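You operate a simulated robot arm through the tools that you are given. There is no shell and no other tool. Be economical: measure what you need, move in short steps, check, and stop when the job is done.

You are at the controls of a simulated robot arm. One attempt, no reset.

Task
Pump oil into the oil pan up to its line and load the brush from it.
Fine: stand the pan on the cold plate above the green knob; lay the brush back; no spill. Set down upright: oil brush.

The check looks at the end state, three seconds after you hand in, the way a careful person would. Anything else that was tipped, shoved, dropped, spilled or broken makes it a failure.

Robot
A 7-joint arm with a two-finger parallel gripper, fixed in place. Base frame: the origin is at the foot of the arm, x ahead of it, y to its left, z up; the work surface is at about z = 862. Lengths are in mm, angles in degrees, forces in N, time in s.
With the tool pointing down near the work surface it reaches from about 300 to 700 mm from the base axis. Its first joint turns from -66.0 to 66.0 degrees. Payload 1.57 kg.
The TCP is the grasp point between the finger pads, 30 mm short of the fingertips. In the tool frame z runs along the fingers and y along their closing line. Largest opening 110 mm; finger width 24, thickness 12; the body of the gripper, 48 by 112 mm, starts 78 mm behind the TCP.
Orientation is told as [roll, pitch, yaw] about the base's x, y, z axes, in that order, counted from this pose: with the fingers straight down and closing along the base's y, the tool's x points along the base's -x, its y along +y and its z along -z.

Tools
- The arm moves only by the tool apply_moves. Its argument "commands" is a list of rows, each a list of 7 numbers: the shift along the tool's x, y, z in mm, then the turn, a rotation vector about the tool's x, y, z in degrees, then the gripper command, from -1 (shut) to 1 (fully open), values between in proportion. In form: [[dx, dy, dz, rx, ry, rz, fingers], ...]. A call has 1 to 8 rows; each row shifts and turns the commanded pose from where the row before left it, along the tool's axes as they then stand. Rows are played at 5 a second. More than 50 mm and 8.6 degrees between two rows, or a gripper value outside its range, and nothing of the call is played. Where a pose cannot be reached the arm comes as near as it can. A force on the tool above 90 N (or 10 N above the force at the start of the call, whichever is more), or a blocked arm, ends the call early, and 0.2 s more pass. The fingers move at their own pace (about 108 mm/s each) and stop on an object; they squeeze with about 39 N. The grip force told is the motor's: it shows also when the fingers shut on nothing. Time passes only in rows, and 0.2 s behind the last, so rows that do not move let the fingers close. It gives the time, the measured TCP pose, the force on the tool (base axes), the opening and the grip force at its end, in the units of the frame above (readings bear some noise), with the torque about the TCP (base axes, N m) and any sound that the robot's microphone picked up, and new pictures: "views" is both (left out), scene, wrist or none.
- Cameras (640 x 400 px; columns grow to the right, rows downward): "scene" is fixed at [163.7, -391.3, 1372.7]; the picture's right is [0.78, -0.62, 0.00], its down [-0.44, -0.56, -0.70] and it looks along [0.44, 0.55, -0.71] (base axes); focal length 217 px, centre (320, 200). "wrist" rides on the gripper at [70, 16, -141] in the tool frame; the picture's right is [-0.23, 0.97, 0.00], its down [-0.86, -0.20, -0.48] and it looks along [-0.47, -0.11, 0.88] (tool axes); focal length 222 px, centre (320, 200).
- measure_at(camera, pixels): for up to 12 pixels [column, row] of the newest picture of that camera ("zoom" is the newest enlarged one), the place [x, y, z] in the base frame of the surface seen there, good to about 2 mm, but the place of the scene camera against the robot may be out by one fixed shift of up to 25 mm in any direction. The clock stands still meanwhile.
- zoom(camera, box): a new picture of the part [left, top, right, bottom] of that camera's present view, enlarged. The clock stands still meanwhile.
- hand_in(): hands the job in; it is judged then, once.

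Go step by step. Measure first, check grasps and placings, and put right what went wrong. The budget is 80 turns and 200 pictures, counting those below and the enlarged ones. Unless the task says otherwise, let go and move clear before handing in, and close with one line.

The tools are called after ">>>" by a JSON object that holds its "api" and its "payload". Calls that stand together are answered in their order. apply_moves: Moves the arm, as the interface text tells. Its arguments: {"type":"object","properties":{"commands":{"type":"array","items":{"type":"array","items":{"type":"number"}}},"views":{"type":"string","enum":["both","scene","wrist","none"]}},"required":["commands"]} The other tools are called the same way: measure_at (camera, pixels) gives the place of the surface under pixels of a picture; zoom (camera, box) takes an enlarged picture of a part of a camera's view; hand_in () hands the job in.

At the start:

```text
time_s: 0.0
position: [426.6, -114.1, 1205.5]
tool_rot: [-0.2, 0.0, -0.1]
contact_force: [0.0, -0.2, 0.1]
torque: [0.01, -0.03, 0.01]
gripper_width: 110.1
finger_force: 0.0
```

scene: 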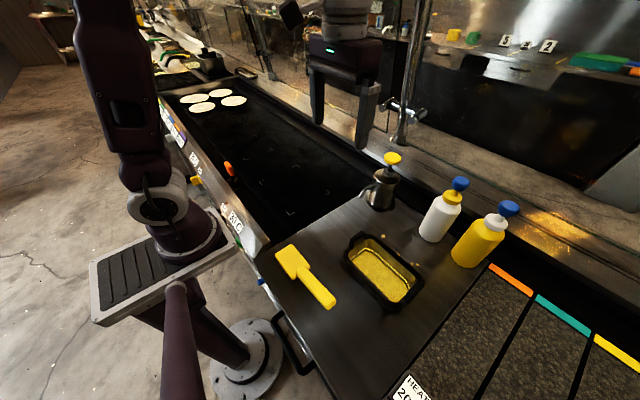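
wrist: 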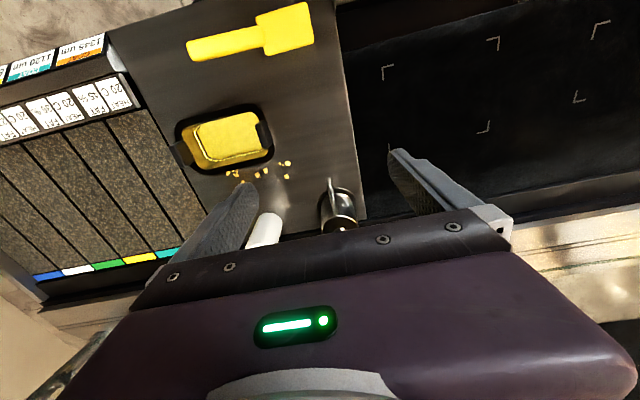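

The scene shows a brush (~305,275), an oil pan (~382,272), a pump can with yellow top (~383,180), two bottles, and a griddle with knobs on the left edge. I'll zoom in for details.

>>> {"api": "zoom", "payload": {"camera": "scene", "box": [240, 140, 540, 330]}}

>>> {"api": "zoom", "payload": {"camera": "scene", "box": [150, 80, 310, 260]}}

>>> {"api": "zoom", "payload": {"camera": "wrist", "box": [0, 0, 380, 280]}}

>>> {"api": "zoom", "payload": {"camera": "scene", "box": [335, 225, 435, 325]}}

```text
2.11 times, centred on (390, 235) of scene
```

zoom: 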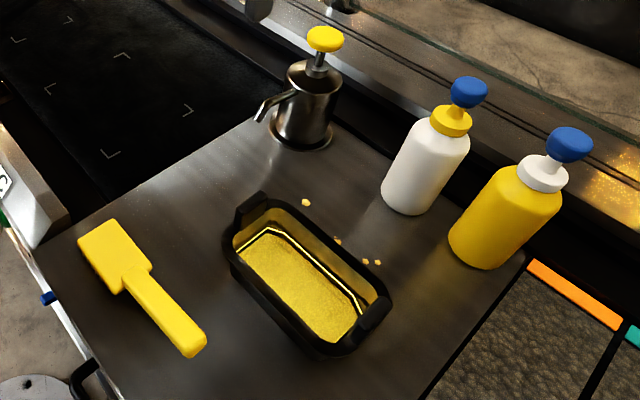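

```text
2.22 times, centred on (230, 170) of scene
```

zoom: 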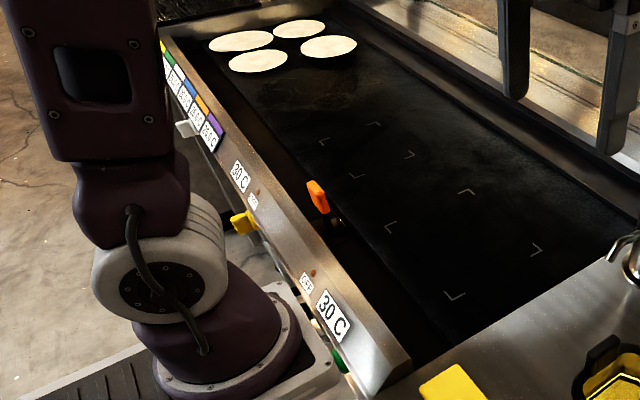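

```text
1.43 times, centred on (190, 140) of wrist
```

zoom: 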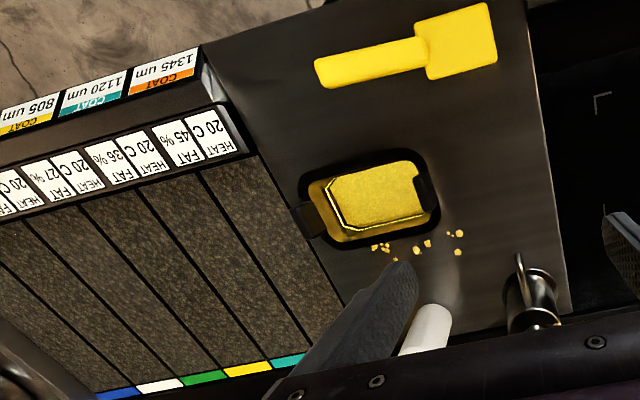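

```text
4.00 times, centred on (385, 275) of scene
```

zoom: 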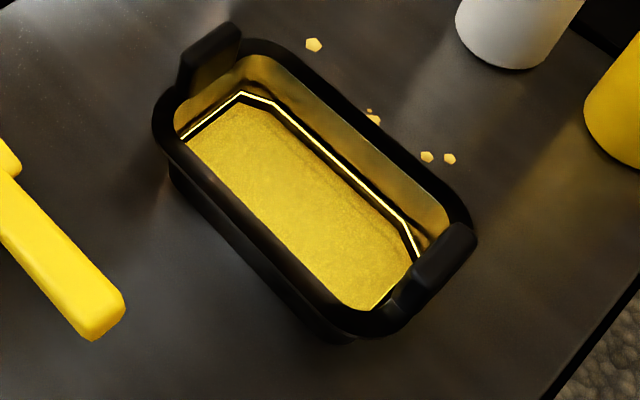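

The pump can with spout is at zoomed (300,100), the pan lies away from it; the griddle has marked zones and knobs. Measure the objects.

>>> {"api": "measure_at", "payload": {"camera": "scene", "pixels": [[392, 158], [365, 190], [380, 205], [288, 252], [303, 268], [327, 300], [280, 262], [298, 247], [352, 235], [414, 293], [380, 280], [360, 245]]}}

>>> {"api": "measure_at", "payload": {"camera": "scene", "pixels": [[248, 137], [265, 127], [284, 142], [264, 153], [233, 247], [210, 182], [230, 167], [234, 220], [211, 205], [461, 183], [509, 208], [345, 262]]}}

>>> {"api": "measure_at", "payload": {"camera": "wrist", "pixels": [[190, 48], [225, 40], [265, 35], [285, 30], [312, 40], [262, 15], [225, 138], [185, 155], [265, 135], [225, 115], [230, 165], [340, 222]]}}

>>> {"api": "zoom", "payload": {"camera": "scene", "box": [340, 140, 420, 220]}}

>>> {"api": "zoom", "payload": {"camera": "scene", "box": [200, 190, 280, 290]}}

```text
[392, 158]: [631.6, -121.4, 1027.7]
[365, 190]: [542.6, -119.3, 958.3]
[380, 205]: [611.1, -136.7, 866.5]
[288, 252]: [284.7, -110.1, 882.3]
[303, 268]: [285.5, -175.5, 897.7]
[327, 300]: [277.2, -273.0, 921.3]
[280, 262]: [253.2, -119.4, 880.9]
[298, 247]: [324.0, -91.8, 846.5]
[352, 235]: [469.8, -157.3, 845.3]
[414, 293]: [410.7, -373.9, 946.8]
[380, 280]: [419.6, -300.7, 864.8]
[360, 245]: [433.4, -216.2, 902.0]
```

```text
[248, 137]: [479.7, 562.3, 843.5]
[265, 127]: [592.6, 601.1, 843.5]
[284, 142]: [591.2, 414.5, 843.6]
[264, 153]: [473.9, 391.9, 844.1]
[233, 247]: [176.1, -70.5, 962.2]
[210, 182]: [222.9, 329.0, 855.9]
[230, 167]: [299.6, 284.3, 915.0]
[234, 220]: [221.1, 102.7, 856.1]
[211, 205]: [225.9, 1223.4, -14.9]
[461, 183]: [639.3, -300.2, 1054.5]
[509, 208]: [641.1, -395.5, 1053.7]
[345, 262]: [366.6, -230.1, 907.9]
```

```text
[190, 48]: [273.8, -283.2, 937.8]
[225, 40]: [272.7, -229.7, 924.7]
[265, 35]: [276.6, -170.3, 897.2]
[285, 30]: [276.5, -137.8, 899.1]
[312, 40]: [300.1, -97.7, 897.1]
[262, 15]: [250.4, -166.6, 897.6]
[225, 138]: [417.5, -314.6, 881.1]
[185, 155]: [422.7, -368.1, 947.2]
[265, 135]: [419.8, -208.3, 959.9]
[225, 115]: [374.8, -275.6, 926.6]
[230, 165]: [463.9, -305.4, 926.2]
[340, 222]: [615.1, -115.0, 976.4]
```

```text
5.00 times, centred on (380, 180) of scene
```

zoom: 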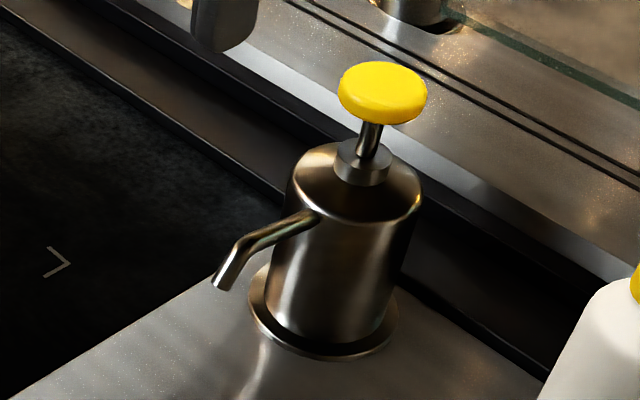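

```text
4.00 times, centred on (240, 240) of scene
```

zoom: 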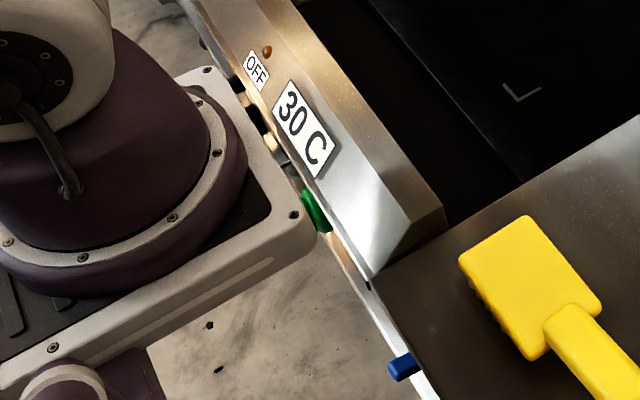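

The brush rests on its bristles with the handle rising; pan runs along y with ears at the ends. I'll calibrate scene against wrist and measure plate marks and the spout.

>>> {"api": "measure_at", "payload": {"camera": "scene", "pixels": [[261.5, 184], [295, 166], [316, 190], [291, 213], [360.5, 196], [238, 242], [391, 156], [340, 225], [240, 178], [236, 231], [300, 190], [330, 150]]}}

>>> {"api": "measure_at", "payload": {"camera": "wrist", "pixels": [[386, 70], [492, 43], [487, 127], [391, 148], [328, 182], [340, 228], [300, 100], [150, 60], [180, 147], [263, 128], [240, 174], [254, 180]]}}

>>> {"api": "zoom", "payload": {"camera": "wrist", "box": [165, 90, 295, 190]}}

>>> {"api": "zoom", "payload": {"camera": "wrist", "box": [300, 160, 380, 240]}}

```text
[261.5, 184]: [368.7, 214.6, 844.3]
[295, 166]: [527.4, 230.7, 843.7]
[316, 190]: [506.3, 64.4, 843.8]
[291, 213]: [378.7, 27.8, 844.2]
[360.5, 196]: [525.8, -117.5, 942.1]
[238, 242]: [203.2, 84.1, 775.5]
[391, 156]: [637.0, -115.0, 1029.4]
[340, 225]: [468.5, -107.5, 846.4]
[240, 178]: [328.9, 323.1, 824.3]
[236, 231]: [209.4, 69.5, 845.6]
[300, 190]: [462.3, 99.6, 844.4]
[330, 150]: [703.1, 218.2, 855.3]
```

```text
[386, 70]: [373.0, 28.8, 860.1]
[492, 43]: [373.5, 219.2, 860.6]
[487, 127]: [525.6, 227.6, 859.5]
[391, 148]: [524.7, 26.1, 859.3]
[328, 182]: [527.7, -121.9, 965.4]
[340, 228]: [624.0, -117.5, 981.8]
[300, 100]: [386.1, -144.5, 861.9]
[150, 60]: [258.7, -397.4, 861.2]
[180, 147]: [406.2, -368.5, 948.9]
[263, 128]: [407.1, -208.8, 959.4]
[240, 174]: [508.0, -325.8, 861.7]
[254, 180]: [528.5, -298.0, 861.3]
```

```text
4.00 times, centred on (230, 140) of wrist
```

zoom: 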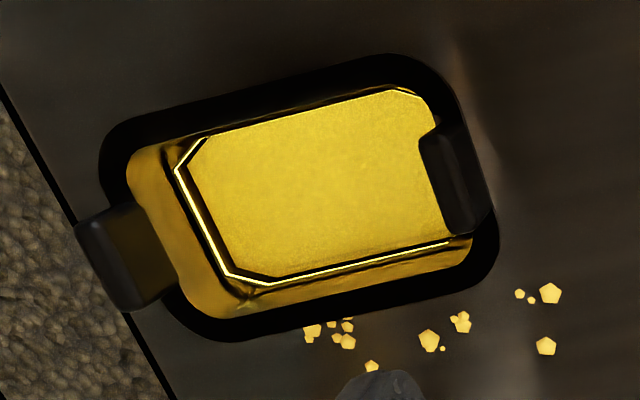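

```text
5.00 times, centred on (340, 200) of wrist
```

zoom: 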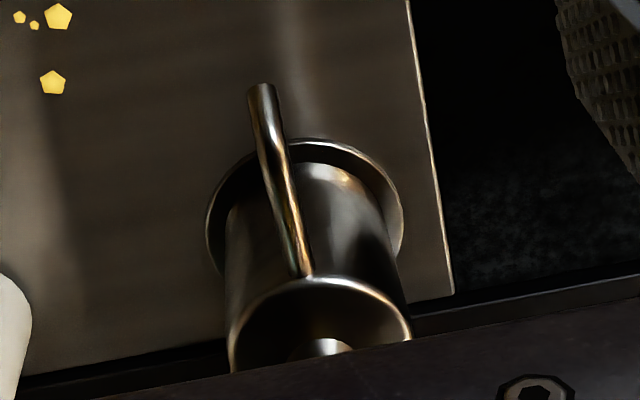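

Plate zone is x 373–525, y 28–228; the spout tip is near (527,-121,~960). I'll go above the pan and turn the gripper 90° so it closes across the pan's short side.

>>> {"api": "apply_moves", "payload": {"commands": [[1.6, -35, 21, 0, 0, 0, 1], [1.6, -35, 21, 0, 0, 0, 1], [1.6, -35, 21, 0, 0, 0, 1], [1.6, -35, 21, 0, 0, 0, 1], [1.6, -35, 21, 0, 0, 0, 1], [0, 0, 0, 0, 0, -8.2, 1], [0, 0, 0, 0, 0, -8.2, 1], [0, 0, 0, 0, 0, -8.2, 1]], "views": "none"}}

>>> {"api": "apply_moves", "payload": {"commands": [[0, 0, 0, 0, 0, -8.2, 1], [0, 0, 0, 0, 0, -8.2, 1], [0, 0, 0, 0, 0, -8.2, 1], [0, 0, 0, 0, 0, -8.2, 1], [0, 0, 0, 0, 0, -8.2, 1], [0, 0, 0, 0, 0, -8.2, 1], [0, 0, 0, 0, 0, -8.2, 1], [0, 0, 0, 0, 0, -8, 1]]}}

```text
time_s: 1.8
position: [418.0, -288.0, 1100.6]
tool_rot: [0.0, 0.0, 24.8]
contact_force: [0.6, 0.2, -0.8]
torque: [0.02, -0.01, -0.01]
gripper_width: 109.7
finger_force: 0.0
```

```text
time_s: 3.6
position: [419.1, -289.9, 1101.8]
tool_rot: [0.0, 0.1, 90.2]
contact_force: [-0.2, -0.5, -0.6]
torque: [-0.04, 0.01, 0.04]
gripper_width: 109.7
finger_force: 0.0
```

scene: 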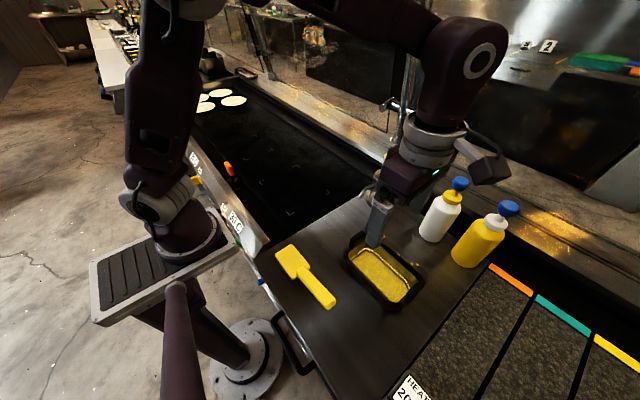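
wrist: 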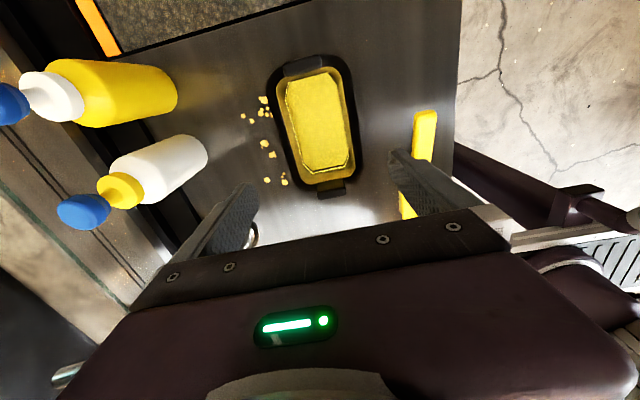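

Gripper yaw is 90°. I'll measure the pan rim in the wrist view along both sides, ears and floor.

>>> {"api": "zoom", "payload": {"camera": "wrist", "box": [250, 40, 380, 210]}}

>>> {"api": "measure_at", "payload": {"camera": "wrist", "pixels": [[273, 100], [278, 100], [355, 110], [350, 110], [273, 140], [281, 140], [357, 140], [351, 140], [302, 66], [330, 189], [318, 120], [190, 150]]}}

```text
2.35 times, centred on (315, 125) of wrist
```

zoom: 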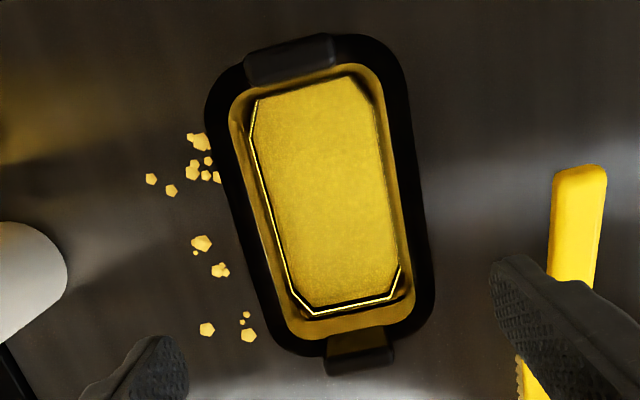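

```text
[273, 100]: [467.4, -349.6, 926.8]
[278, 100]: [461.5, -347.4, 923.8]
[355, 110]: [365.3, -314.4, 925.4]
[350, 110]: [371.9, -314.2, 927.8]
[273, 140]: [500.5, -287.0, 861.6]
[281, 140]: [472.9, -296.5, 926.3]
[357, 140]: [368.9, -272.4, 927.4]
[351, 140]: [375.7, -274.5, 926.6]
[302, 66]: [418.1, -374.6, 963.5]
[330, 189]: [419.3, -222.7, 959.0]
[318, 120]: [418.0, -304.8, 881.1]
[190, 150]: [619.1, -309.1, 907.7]
```

The rim looks nearly as wide as the gripper opening; check the width exactly, and ear geometry, via the zoom.

>>> {"api": "measure_at", "payload": {"camera": "zoom", "pixels": [[230, 200], [234, 200], [226, 200], [424, 200], [428, 200], [432, 200], [244, 75], [335, 65], [340, 40], [326, 370], [392, 362], [395, 345]]}}

>>> {"api": "zoom", "payload": {"camera": "scene", "box": [335, 220, 435, 320]}}

```text
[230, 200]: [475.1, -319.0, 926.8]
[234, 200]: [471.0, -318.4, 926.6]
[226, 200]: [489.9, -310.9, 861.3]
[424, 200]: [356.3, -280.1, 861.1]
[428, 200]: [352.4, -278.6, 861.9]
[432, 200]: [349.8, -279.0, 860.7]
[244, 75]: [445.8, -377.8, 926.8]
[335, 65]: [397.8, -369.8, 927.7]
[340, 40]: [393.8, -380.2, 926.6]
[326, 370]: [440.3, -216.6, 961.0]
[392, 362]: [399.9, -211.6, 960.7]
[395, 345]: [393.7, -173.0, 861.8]
```

```text
4.00 times, centred on (385, 270) of scene
```

zoom: 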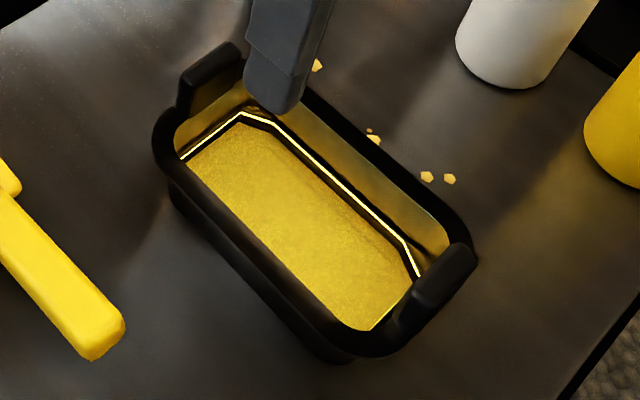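

Rim is ~109 mm wide, so the ears are the handles. I'll measure the -y ear's thickness.

>>> {"api": "measure_at", "payload": {"camera": "wrist", "pixels": [[302, 58], [302, 61], [302, 63], [302, 65], [302, 67], [302, 69], [302, 71], [302, 73], [302, 76], [330, 185], [330, 191], [330, 194]]}}

```text
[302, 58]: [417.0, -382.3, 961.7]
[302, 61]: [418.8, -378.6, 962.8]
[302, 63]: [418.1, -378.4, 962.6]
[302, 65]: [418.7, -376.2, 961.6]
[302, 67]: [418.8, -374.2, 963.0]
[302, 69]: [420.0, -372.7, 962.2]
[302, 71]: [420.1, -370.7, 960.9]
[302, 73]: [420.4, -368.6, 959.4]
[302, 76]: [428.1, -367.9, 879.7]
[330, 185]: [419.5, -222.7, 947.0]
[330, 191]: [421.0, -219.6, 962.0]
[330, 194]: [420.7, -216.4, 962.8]
```

Ear centre is (419,-375), top z 963. Turn back to yaw 0 and go above it.

>>> {"api": "apply_moves", "payload": {"commands": [[0, 0, 0, 0, 0, 8.2, 1], [0, 0, 0, 0, 0, 8.2, 1], [0, 0, 0, 0, 0, 8.2, 1], [0, 0, 0, 0, 0, 8.2, 1], [0, 0, 0, 0, 0, 8.2, 1], [0, 0, 0, 0, 0, 8.2, 1], [0, 0, 0, 0, 0, 8.2, 1], [0, 0, 0, 0, 0, 8.2, 1]], "views": "none"}}

>>> {"api": "apply_moves", "payload": {"commands": [[0, 0, 0, 0, 0, 8.2, 1], [0, 0, 0, 0, 0, 8.2, 1], [0, 0, 0, 0, 0, 8.2, 1], [0, -42.5, 20, 0, 0, 0, 0], [0, -42.5, 20, 0, 0, 0, 0], [0, 0, 20, 0, 0, 0, -0.3], [0, 0, 0, 0, 0, 0, -0.3]]}}

```text
time_s: 5.4
position: [419.2, -288.8, 1100.3]
tool_rot: [0.0, 0.0, 24.3]
contact_force: [-0.7, -1.0, -0.5]
torque: [-0.01, 0.03, -0.02]
gripper_width: 110.0
finger_force: 0.0
```

```text
time_s: 7.0
position: [418.6, -371.1, 1041.8]
tool_rot: [0.0, -0.1, -0.2]
contact_force: [0.4, 0.1, 0.0]
torque: [0.0, -0.01, 0.0]
gripper_width: 38.3
finger_force: 0.1
```

scene: 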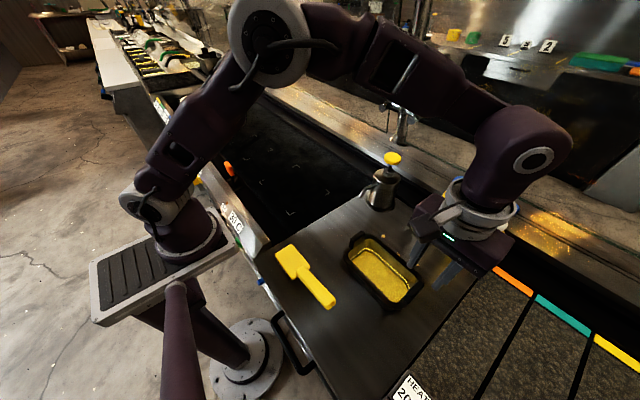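
wrist: 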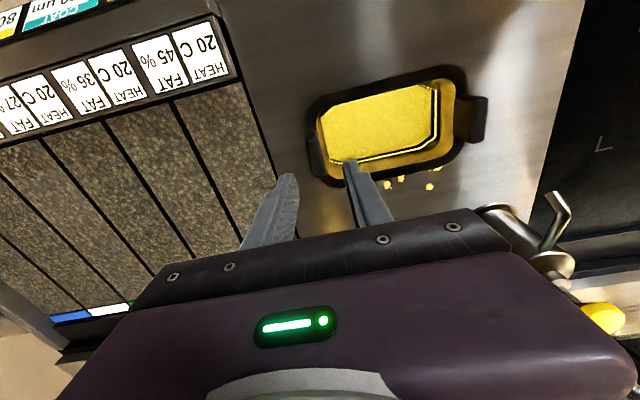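

Fingers straddle the ear's y. Descend to z≈958 so tips stay at rim level, then close.

>>> {"api": "apply_moves", "payload": {"commands": [[0, -4, 30, 0, 0, 0, -0.3], [0, 0, 30, 0, 0, 0, -0.3], [0, 0, 23, 0, 0, 0, -0.3], [0, 0, 0, 0, 0, 0, -0.3], [0, 0, 0, 0, 0, 0, -1], [0, 0, 0, 0, 0, 0, -1], [0, 0, 0, 0, 0, 0, -1]]}}

```text
time_s: 8.6
position: [418.9, -375.6, 956.0]
tool_rot: [-0.1, 0.0, -0.1]
contact_force: [1.4, -0.7, 2.1]
torque: [0.14, 0.08, 0.12]
gripper_width: 14.6
finger_force: 30.8
```

scene: 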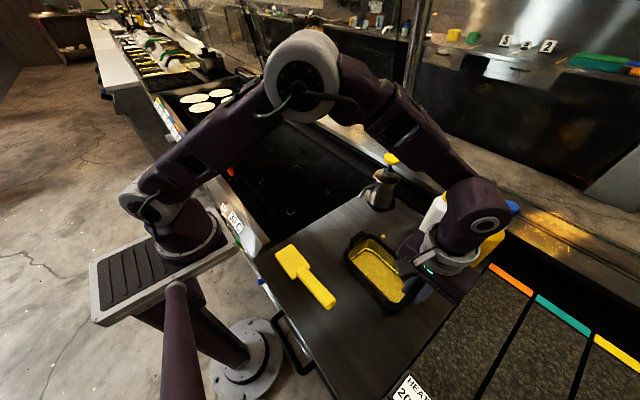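
wrist: 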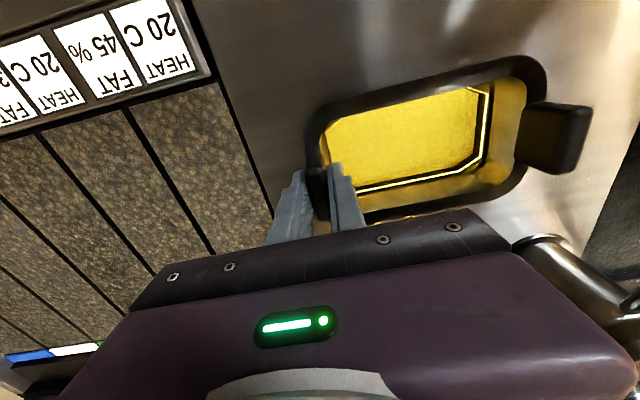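

Ear gripped (14.6 mm). Lift a little to see how it holds and how heavy it is.

>>> {"api": "apply_moves", "payload": {"commands": [[0, 0, -8, 0, 0, 0, -1], [0, 0, -8, 0, 0, 0, -1], [0, 0, 0, 0, 0, 0, -1], [0, 0, 0, 0, 0, 0, -1]]}}

>>> {"api": "measure_at", "payload": {"camera": "wrist", "pixels": [[555, 108], [578, 115], [330, 110], [450, 75], [400, 125]]}}

```text
time_s: 9.6
position: [418.3, -377.6, 974.0]
tool_rot: [0.0, 0.0, -0.1]
contact_force: [-0.5, 2.4, 3.4]
torque: [0.08, 0.03, 0.08]
gripper_width: 14.3
finger_force: 31.1
```

scene: 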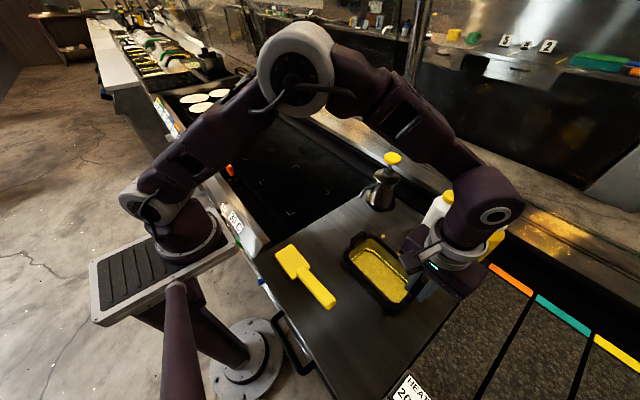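
wrist: 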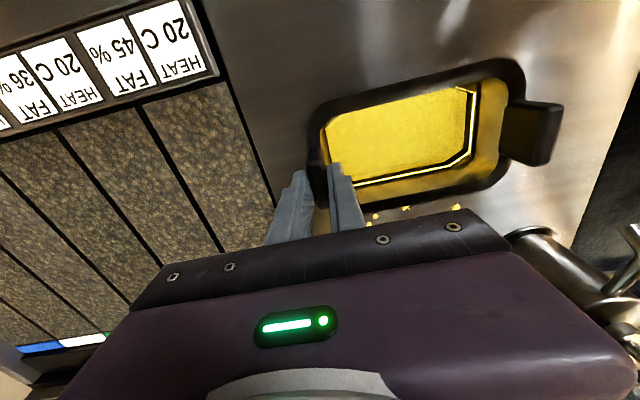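

```text
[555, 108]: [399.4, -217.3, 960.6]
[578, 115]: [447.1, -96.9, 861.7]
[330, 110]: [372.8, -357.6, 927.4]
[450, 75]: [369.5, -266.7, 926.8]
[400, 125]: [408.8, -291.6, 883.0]
```

The far ear (z 960.6), rim (927) and floor (883) are unchanged, so the fingers slipped up on the ear. Look closer.

>>> {"api": "zoom", "payload": {"camera": "wrist", "box": [240, 60, 420, 240]}}

>>> {"api": "zoom", "payload": {"camera": "scene", "box": [335, 200, 455, 320]}}

>>> {"api": "measure_at", "payload": {"camera": "wrist", "pixels": [[316, 168], [318, 180], [322, 190], [316, 150], [340, 175], [297, 180]]}}

```text
2.22 times, centred on (330, 150) of wrist
```

zoom: 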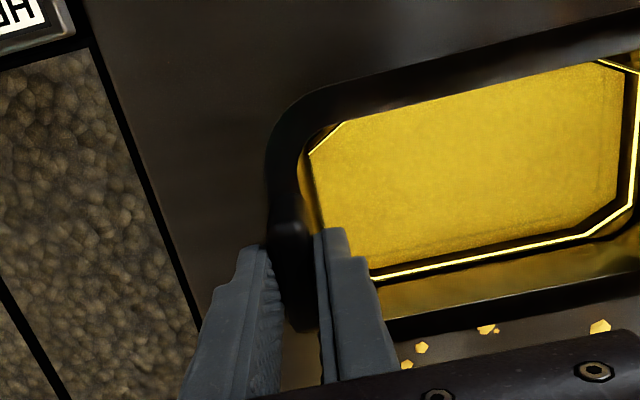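

```text
3.33 times, centred on (395, 260) of scene
```

zoom: 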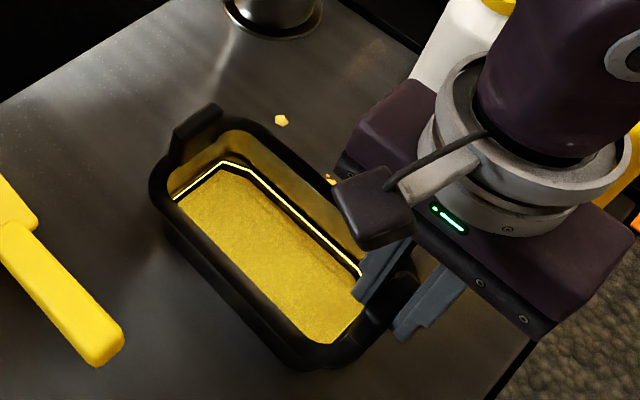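

```text
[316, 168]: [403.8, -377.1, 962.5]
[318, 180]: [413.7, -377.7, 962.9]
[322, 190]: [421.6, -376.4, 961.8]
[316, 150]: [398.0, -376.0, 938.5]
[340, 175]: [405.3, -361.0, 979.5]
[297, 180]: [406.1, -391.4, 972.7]
```

The fingers slid up the ear. I'll reopen, regrip deeper, and lift very slowly while reading the force.

>>> {"api": "apply_moves", "payload": {"commands": [[0, 0, 0, 0, 0, 0, -0.5], [0, 1.5, 12, 0, 0, 0, -0.5], [0, 0, 11, 0, 0, 0, -0.5], [0, 0, 0, 0, 0, 0, -1], [0, 0, 0, 0, 0, 0, -1], [0, 0, 0, 0, 0, 0, -1], [0, 0, 0, 0, 0, 0, -1]], "views": "none"}}

>>> {"api": "apply_moves", "payload": {"commands": [[0, 0, -2, 0, 0, 0, -1], [0, 0, 0, 0, 0, 0, -1]], "views": "none"}}

>>> {"api": "apply_moves", "payload": {"commands": [[0, 0, -3, 0, 0, 0, -1], [0, 0, 0, 0, 0, 0, -1]], "views": "wrist"}}

```text
time_s: 11.2
position: [417.2, -376.4, 950.5]
tool_rot: [0.0, 0.1, -0.3]
contact_force: [-0.9, -3.2, 7.7]
torque: [0.81, 0.16, 0.07]
gripper_width: 16.0
finger_force: 31.3
```

```text
time_s: 11.8
position: [419.6, -375.0, 953.2]
tool_rot: [0.1, 0.0, -0.1]
contact_force: [-0.5, 1.2, -0.7]
torque: [0.12, -0.1, 0.05]
gripper_width: 15.4
finger_force: 31.1
```

```text
time_s: 12.4
position: [418.3, -375.0, 954.8]
tool_rot: [0.0, -0.1, -0.2]
contact_force: [0.2, 0.9, -3.4]
torque: [-0.3, -0.03, 0.04]
gripper_width: 15.6
finger_force: 31.5
```

wrist: 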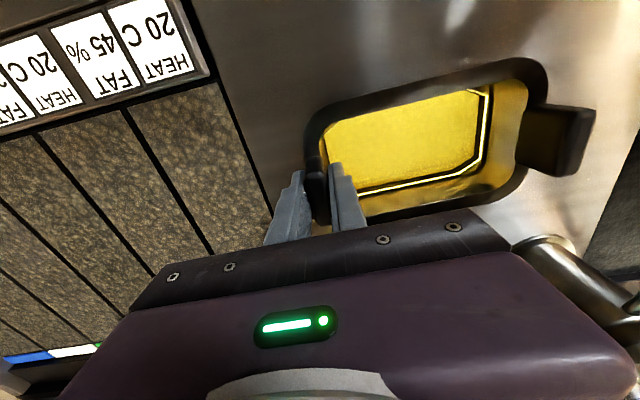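

Load is building (Fz −3.4 N, torque −0.3). Continue gentle lift.

>>> {"api": "apply_moves", "payload": {"commands": [[0, 0, -2, 0, 0, 0, -1], [0, 0, -2, 0, 0, 0, -1], [0, 0, 0, 0, 0, 0, -1]], "views": "none"}}

>>> {"api": "apply_moves", "payload": {"commands": [[0, 0, -2, 0, 0, 0, -1], [0, 0, -2, 0, 0, 0, -1], [0, 0, 0, 0, 0, 0, -1]]}}

>>> {"api": "measure_at", "payload": {"camera": "wrist", "pixels": [[560, 115], [316, 170], [318, 185], [330, 110], [450, 75], [400, 125]]}}

```text
time_s: 13.2
position: [420.1, -376.9, 959.9]
tool_rot: [0.0, 0.0, -0.1]
contact_force: [0.1, 0.1, -3.1]
torque: [-0.3, 0.0, 0.03]
gripper_width: 15.4
finger_force: 30.8
```

```text
time_s: 14.0
position: [420.6, -376.1, 963.4]
tool_rot: [0.0, 0.0, -0.1]
contact_force: [0.7, 0.2, -3.9]
torque: [-0.32, 0.0, 0.0]
gripper_width: 15.5
finger_force: 31.3
```

scene: 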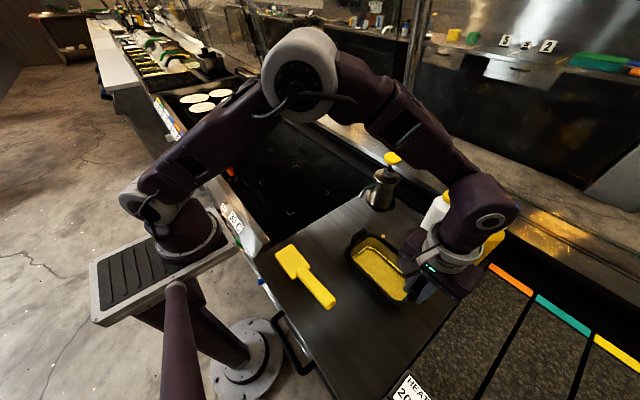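
wrist: 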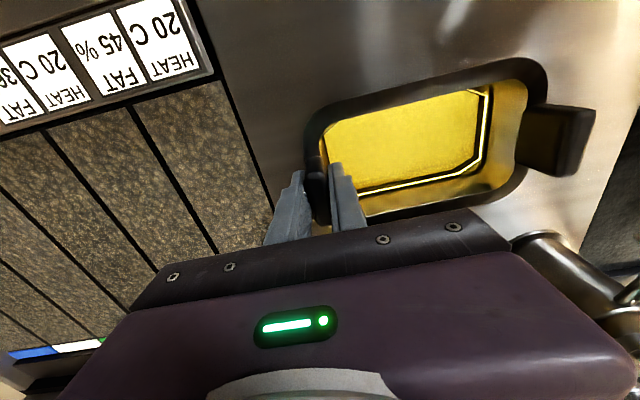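

```text
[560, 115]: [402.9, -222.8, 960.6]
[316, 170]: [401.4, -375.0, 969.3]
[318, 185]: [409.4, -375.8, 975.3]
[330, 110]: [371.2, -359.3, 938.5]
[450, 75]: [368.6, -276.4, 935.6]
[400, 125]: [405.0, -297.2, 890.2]
```

The pan is now fully in the air (≈3.8 N, torque −0.32 matches), tilt ~2°. Carry it in y first, then look before going under the spout.

>>> {"api": "apply_moves", "payload": {"commands": [[0, 20, 0, 0, 0, 0, -1], [0, 23, 0, 0, 0, 0, -1], [0, 23, 0, 0, 0, 0, -1], [0, 23, 0, 0, 0, 0, -1], [0, 23, 0, 0, 0, 0, -1], [0, 23, 0, 0, 0, 0, -1], [0, 20, 0, 0, 0, 0, -1], [0, 16, 0, 0, 0, 0, -1]]}}

>>> {"api": "zoom", "payload": {"camera": "scene", "box": [300, 150, 420, 270]}}

```text
time_s: 15.8
position: [419.9, -206.4, 963.3]
tool_rot: [0.0, 0.0, -0.2]
contact_force: [-0.6, 1.0, -3.3]
torque: [-0.25, 0.03, -0.03]
gripper_width: 15.4
finger_force: 31.6
```

scene: 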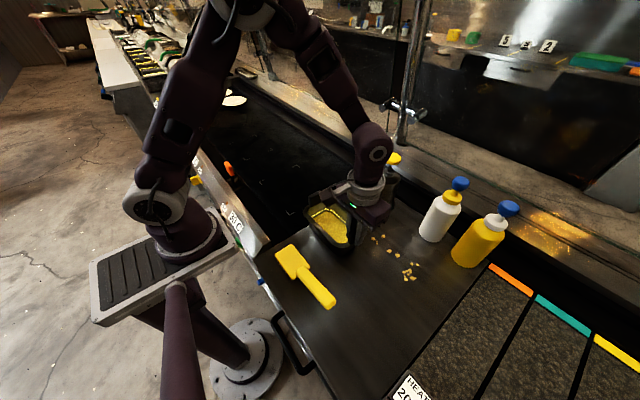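
wrist: 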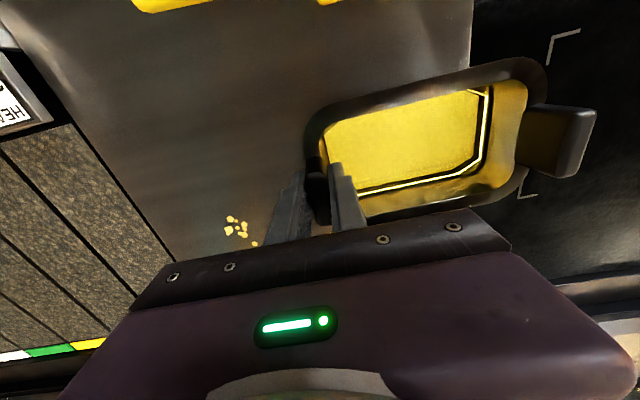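

```text
3.33 times, centred on (360, 210) of scene
```

zoom: 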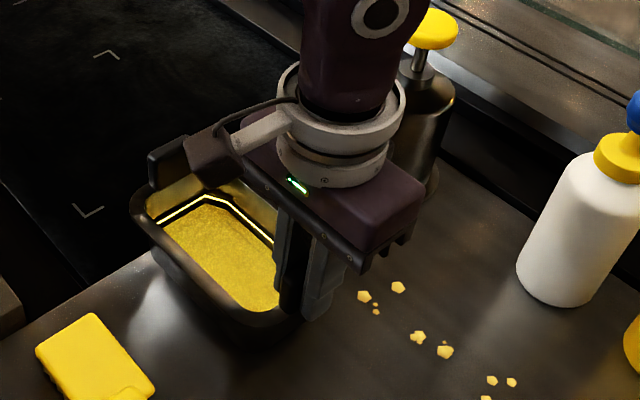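

Pan carried fine. Check where the table edge meets the griddle (col ~472) and the gap profile.

>>> {"api": "measure_at", "payload": {"camera": "wrist", "pixels": [[455, 40], [466, 40], [470, 40], [474, 40], [478, 40], [490, 40], [530, 40], [540, 85], [330, 130], [500, 70], [400, 215]]}}

>>> {"api": "measure_at", "payload": {"camera": "scene", "pixels": [[381, 205], [368, 205], [400, 205], [432, 241], [440, 215], [410, 235]]}}

```text
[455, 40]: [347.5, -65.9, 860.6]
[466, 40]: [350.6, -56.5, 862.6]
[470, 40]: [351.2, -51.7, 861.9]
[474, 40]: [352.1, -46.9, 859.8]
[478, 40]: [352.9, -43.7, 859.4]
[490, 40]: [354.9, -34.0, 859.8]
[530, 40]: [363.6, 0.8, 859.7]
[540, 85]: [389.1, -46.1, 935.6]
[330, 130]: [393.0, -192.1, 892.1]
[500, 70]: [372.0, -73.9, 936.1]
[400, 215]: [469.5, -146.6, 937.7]
```

```text
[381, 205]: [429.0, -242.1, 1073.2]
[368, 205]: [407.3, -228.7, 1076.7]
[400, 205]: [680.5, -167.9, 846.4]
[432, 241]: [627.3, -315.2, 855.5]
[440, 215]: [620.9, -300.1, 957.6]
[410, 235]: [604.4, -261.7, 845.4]
```

Table edge is at y≈−49 with only a 2 mm step. Shift y −8, lower 4, go x +85 under the spout.

>>> {"api": "apply_moves", "payload": {"commands": [[0, -8, 4, 0, 0, 0, -1], [-20, 0, 0, 0, 0, 0, -1], [-20, 0, 0, 0, 0, 0, -1], [-20, 0, 0, 0, 0, 0, -1], [-15, 0, 0, 0, 0, 0, -1], [-10, 0, 0, 0, 0, 0, -1], [0, 0, 0, 0, 0, 0, -1]]}}

>>> {"api": "zoom", "payload": {"camera": "scene", "box": [320, 150, 420, 250]}}

```text
time_s: 17.4
position: [503.4, -212.7, 958.0]
tool_rot: [0.0, -0.1, -0.2]
contact_force: [0.1, -0.6, -3.9]
torque: [-0.26, 0.03, -0.01]
gripper_width: 15.4
finger_force: 31.6
```

scene: 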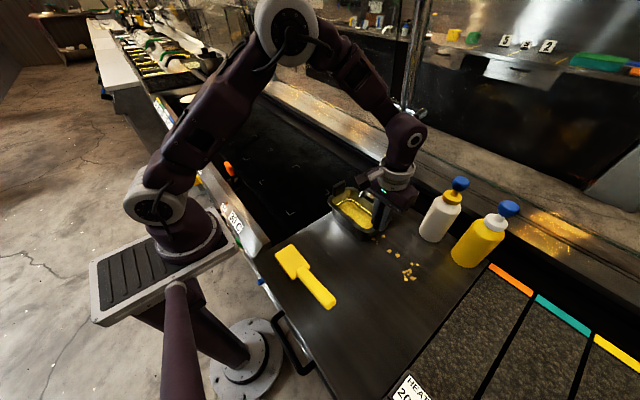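
wrist: 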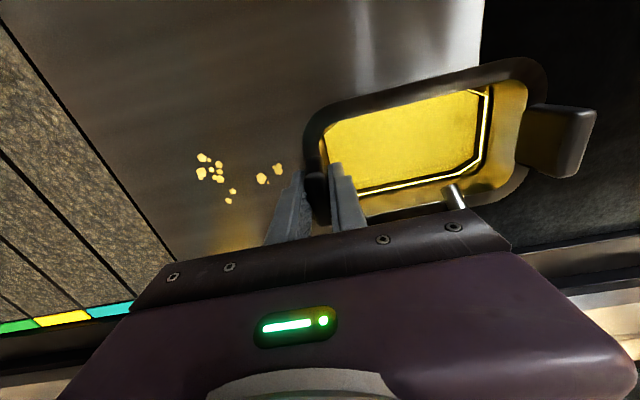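

```text
4.00 times, centred on (370, 200) of scene
```

zoom: 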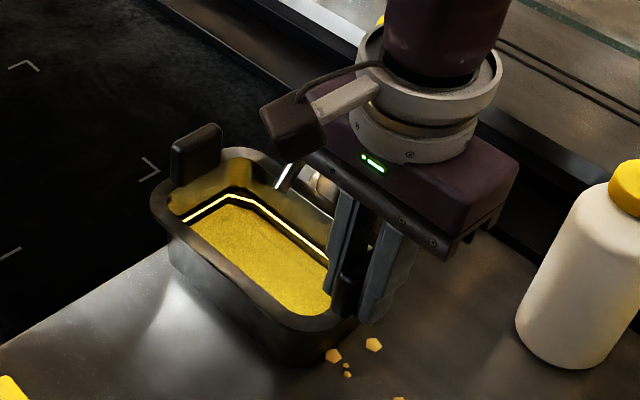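

Spout tip (wrist 452,187) is over the pan interior. Lower onto the table in small steps.

>>> {"api": "apply_moves", "payload": {"commands": [[-3, 0, 2, 0, 0, 0, -1], [0, 0, 2, 0, 0, 0, -1], [0, 0, 1, 0, 0, 0, -1], [0, 0, 0, 0, 0, 0, -1]], "views": "wrist"}}

>>> {"api": "measure_at", "payload": {"camera": "wrist", "pixels": [[330, 110], [450, 75], [318, 185], [400, 125], [450, 130], [360, 145]]}}

```text
time_s: 18.4
position: [507.6, -214.2, 954.9]
tool_rot: [0.0, -0.1, -0.2]
contact_force: [-0.9, 0.0, -2.6]
torque: [-0.14, 0.0, 0.01]
gripper_width: 15.5
finger_force: 31.2
```

wrist: 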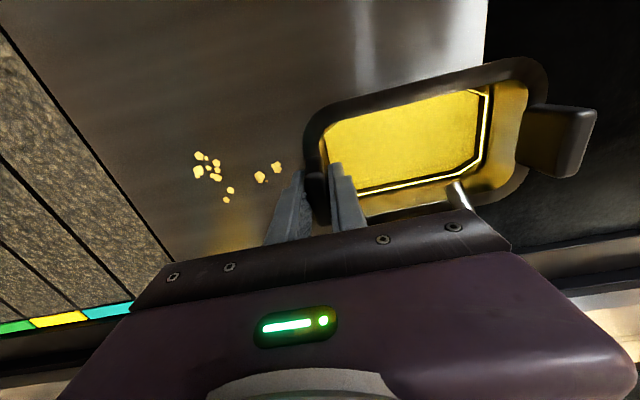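

```text
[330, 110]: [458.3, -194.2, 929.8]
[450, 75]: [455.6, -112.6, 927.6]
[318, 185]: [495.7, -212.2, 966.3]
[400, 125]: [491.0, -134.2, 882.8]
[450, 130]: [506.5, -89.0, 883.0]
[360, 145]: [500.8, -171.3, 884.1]
```

Far end touches; ~2 mm to go at this end. Lower 2.5 mm, then release and rise.

>>> {"api": "apply_moves", "payload": {"commands": [[0, 0, 1.5, 0, 0, 0, -1], [0, 0, 1.5, 0, 0, 0, -1], [0, 0, 0, 0, 0, 0, -1], [0, 0, 0, 0, 0, 0, -0.7], [0, 0, 0, 0, 0, 0, -0.6], [0, 0, -20, 0, 0, 0, -0.6], [0, 0, -35, 0, 0, 0, -0.6], [0, 0, -35, 0, 0, 0, -0.6]], "views": "none"}}

>>> {"api": "apply_moves", "payload": {"commands": [[0, -20, -40, 0, 0, 0, -1], [0, -20, -40, 0, 0, 0, -1], [20, 0, -20, 0, 0, 0, -1]]}}

>>> {"api": "zoom", "payload": {"camera": "scene", "box": [320, 140, 420, 250]}}

```text
time_s: 20.2
position: [507.8, -213.5, 1041.4]
tool_rot: [0.0, 0.1, -0.1]
contact_force: [-0.2, 0.6, -0.6]
torque: [0.01, -0.01, -0.01]
gripper_width: 22.4
finger_force: 0.1
```

```text
time_s: 21.0
position: [488.7, -251.0, 1140.8]
tool_rot: [-0.1, 0.0, -0.2]
contact_force: [-0.6, -0.7, 0.3]
torque: [0.04, 0.01, 0.02]
gripper_width: 0.0
finger_force: 21.1
```

scene: 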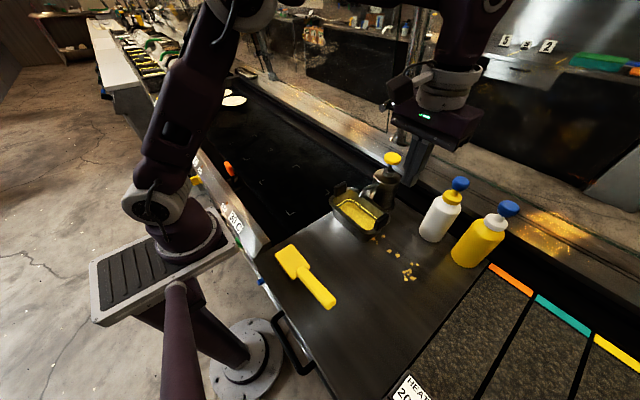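
wrist: 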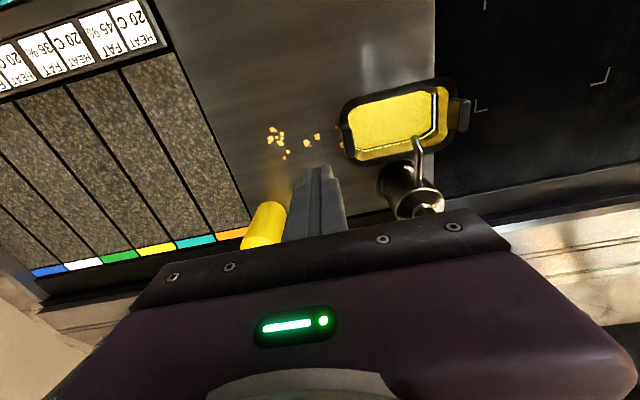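

```text
3.64 times, centred on (370, 195) of scene
```

zoom: 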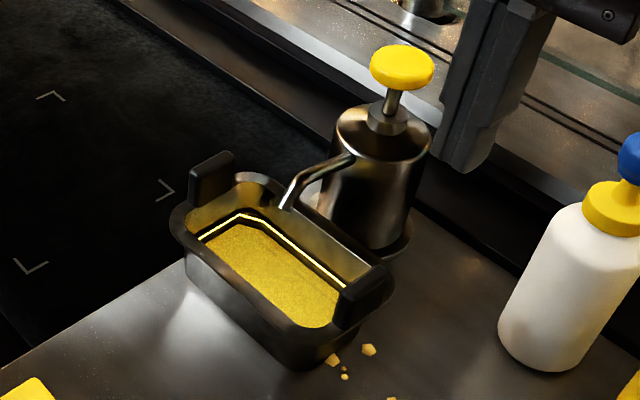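

Pan stands under the spout. Measure the can's top collar (wrist) and button (scene) for its axis.

>>> {"api": "measure_at", "payload": {"camera": "wrist", "pixels": [[399, 205], [440, 196], [428, 206], [418, 190], [415, 145], [395, 120]]}}

>>> {"api": "measure_at", "payload": {"camera": "zoom", "pixels": [[402, 65], [372, 65], [432, 65], [402, 48], [402, 82], [335, 130], [430, 135], [384, 152], [286, 206], [250, 270], [210, 170], [365, 310]]}}

```text
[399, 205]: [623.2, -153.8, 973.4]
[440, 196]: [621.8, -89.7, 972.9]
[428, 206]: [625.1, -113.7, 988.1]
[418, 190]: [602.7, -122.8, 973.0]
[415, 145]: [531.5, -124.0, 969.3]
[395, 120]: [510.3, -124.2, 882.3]
```

```text
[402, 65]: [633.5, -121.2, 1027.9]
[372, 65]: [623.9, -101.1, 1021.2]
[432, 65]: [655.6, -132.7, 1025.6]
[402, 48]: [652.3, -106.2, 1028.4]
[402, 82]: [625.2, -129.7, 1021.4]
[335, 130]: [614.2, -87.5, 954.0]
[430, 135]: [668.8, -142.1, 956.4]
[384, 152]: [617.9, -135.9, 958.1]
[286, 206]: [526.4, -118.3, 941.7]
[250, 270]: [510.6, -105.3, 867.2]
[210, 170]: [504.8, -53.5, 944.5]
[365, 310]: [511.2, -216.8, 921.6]
```

Pump axis ≈ (638,−121.5), button top ≈ 1045. Move closed fingers above it.

>>> {"api": "apply_moves", "payload": {"commands": [[-30, 26, 0, 0, 0, 0, -1], [-30, 26, 0, 0, 0, 0, -1], [-30, 26, 0, 0, 0, 0, -1], [-30, 26, 0, 0, 0, 0, -1], [-29, 25.5, 0, 0, 0, 0, -1], [0, 0, 20, 0, 0, 0, -1], [0, 0, 20, 0, 0, 0, -1], [0, 0, 0, 0, 0, 0, -1]]}}

>>> {"api": "zoom", "payload": {"camera": "scene", "box": [330, 110, 440, 220]}}

```text
time_s: 22.8
position: [621.5, -119.8, 1099.9]
tool_rot: [0.0, 0.0, -0.3]
contact_force: [1.5, 0.2, 0.1]
torque: [0.02, 0.01, -0.01]
gripper_width: 0.1
finger_force: 21.3
out of reach, approached as far as the arm can: row 5
```

scene: 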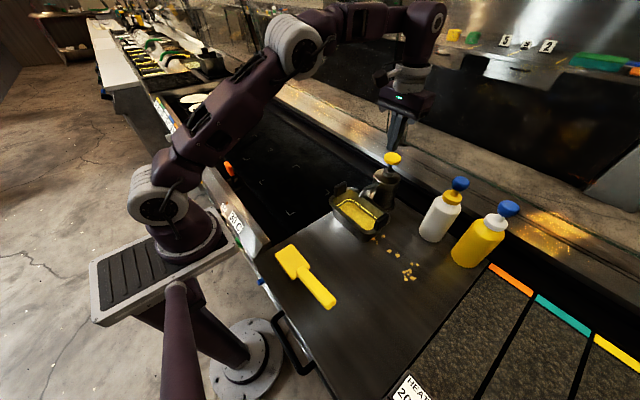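
wrist: 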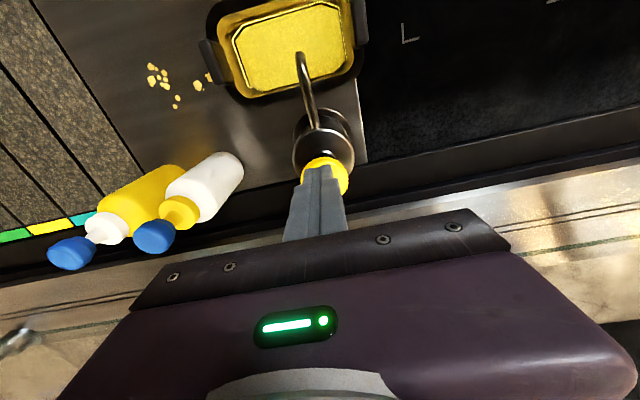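

```text
3.64 times, centred on (385, 165) of scene
```

zoom: 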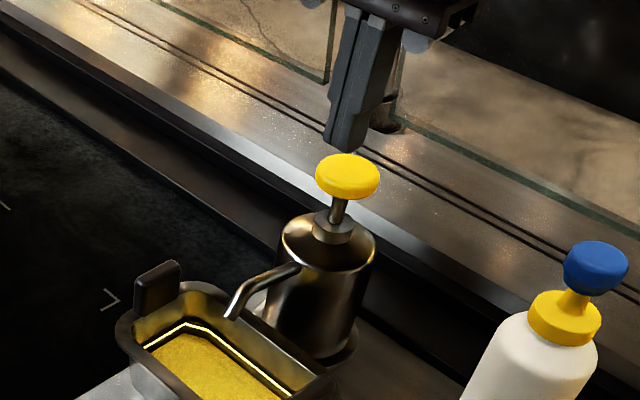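

It hit the reach limit at height; at lower z it should go on. Move +15 x and −2 y here.

>>> {"api": "apply_moves", "payload": {"commands": [[-8, -1, 8, 0, 0, 0, -1], [-8, -1, 8, 0, 0, 0, -1], [0, 0, 0, 0, 0, 0, -1]]}}

>>> {"api": "zoom", "payload": {"camera": "scene", "box": [330, 110, 440, 220]}}

>>> {"api": "measure_at", "payload": {"camera": "wrist", "pixels": [[308, 165], [340, 175], [325, 160], [310, 175], [345, 185]]}}

```text
time_s: 23.6
position: [636.5, -119.7, 1084.8]
tool_rot: [0.1, 0.0, -0.2]
contact_force: [0.0, -0.1, -1.0]
torque: [-0.01, 0.0, -0.01]
gripper_width: 0.3
finger_force: 21.0
```

scene: 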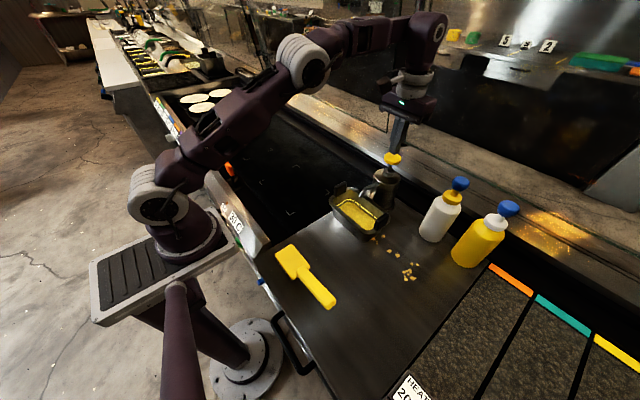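
wrist: 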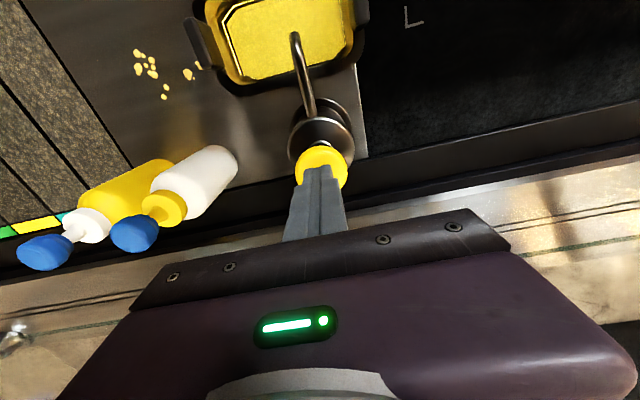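

```text
3.64 times, centred on (385, 165) of scene
```

zoom: 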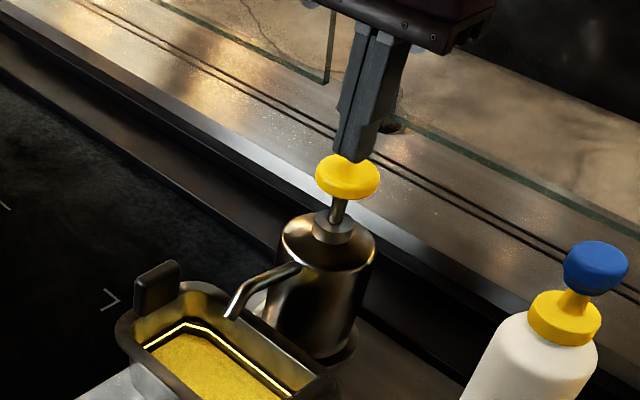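

```text
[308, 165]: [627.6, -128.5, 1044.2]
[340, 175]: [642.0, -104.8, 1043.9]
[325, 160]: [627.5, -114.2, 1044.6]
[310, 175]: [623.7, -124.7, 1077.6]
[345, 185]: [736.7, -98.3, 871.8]
```

Fingers are centred over the button (top 1044). Press gently: 11 mm to touch plus ~15 mm, then look.

>>> {"api": "apply_moves", "payload": {"commands": [[0, -1, 6, 0, 0, 0, -1], [0, 0, 5, 0, 0, 0, -1], [0, 0, 5, 0, 0, 0, -1], [0, 0, 5, 0, 0, 0, -1], [0, 0, 5, 0, 0, 0, -1], [0, 0, 0, 0, 0, 0, -1]]}}

>>> {"api": "zoom", "payload": {"camera": "scene", "box": [320, 140, 420, 240]}}

```text
time_s: 25.0
position: [636.2, -119.8, 1059.1]
tool_rot: [0.0, 0.1, -0.3]
contact_force: [0.0, -2.8, 6.1]
torque: [-0.1, -0.04, 0.0]
gripper_width: 0.0
finger_force: 21.2
```

scene: 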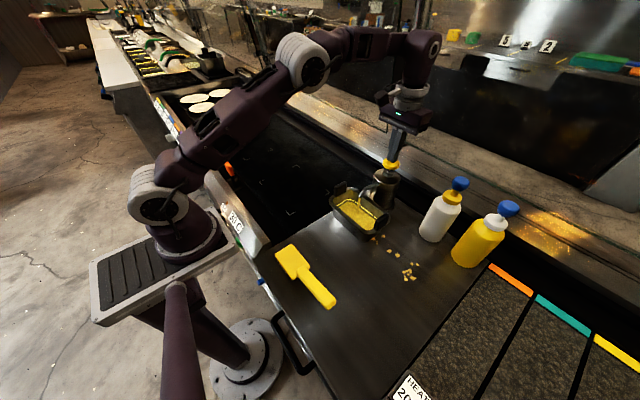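
wrist: 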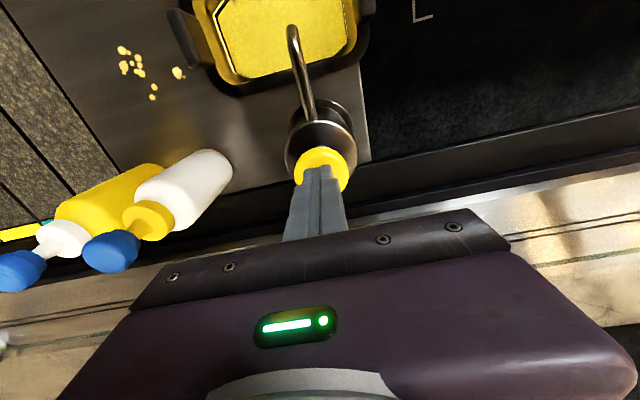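

```text
4.00 times, centred on (370, 190) of scene
```

zoom: 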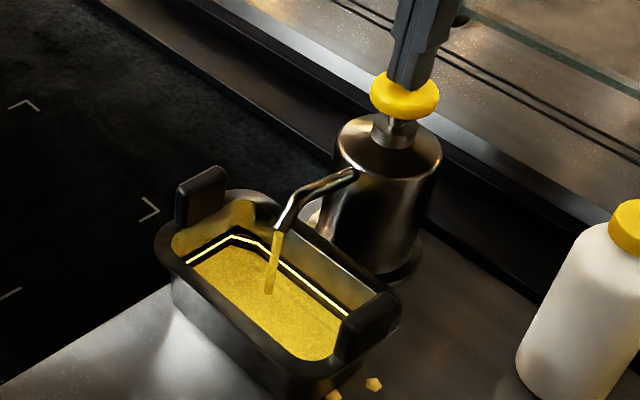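

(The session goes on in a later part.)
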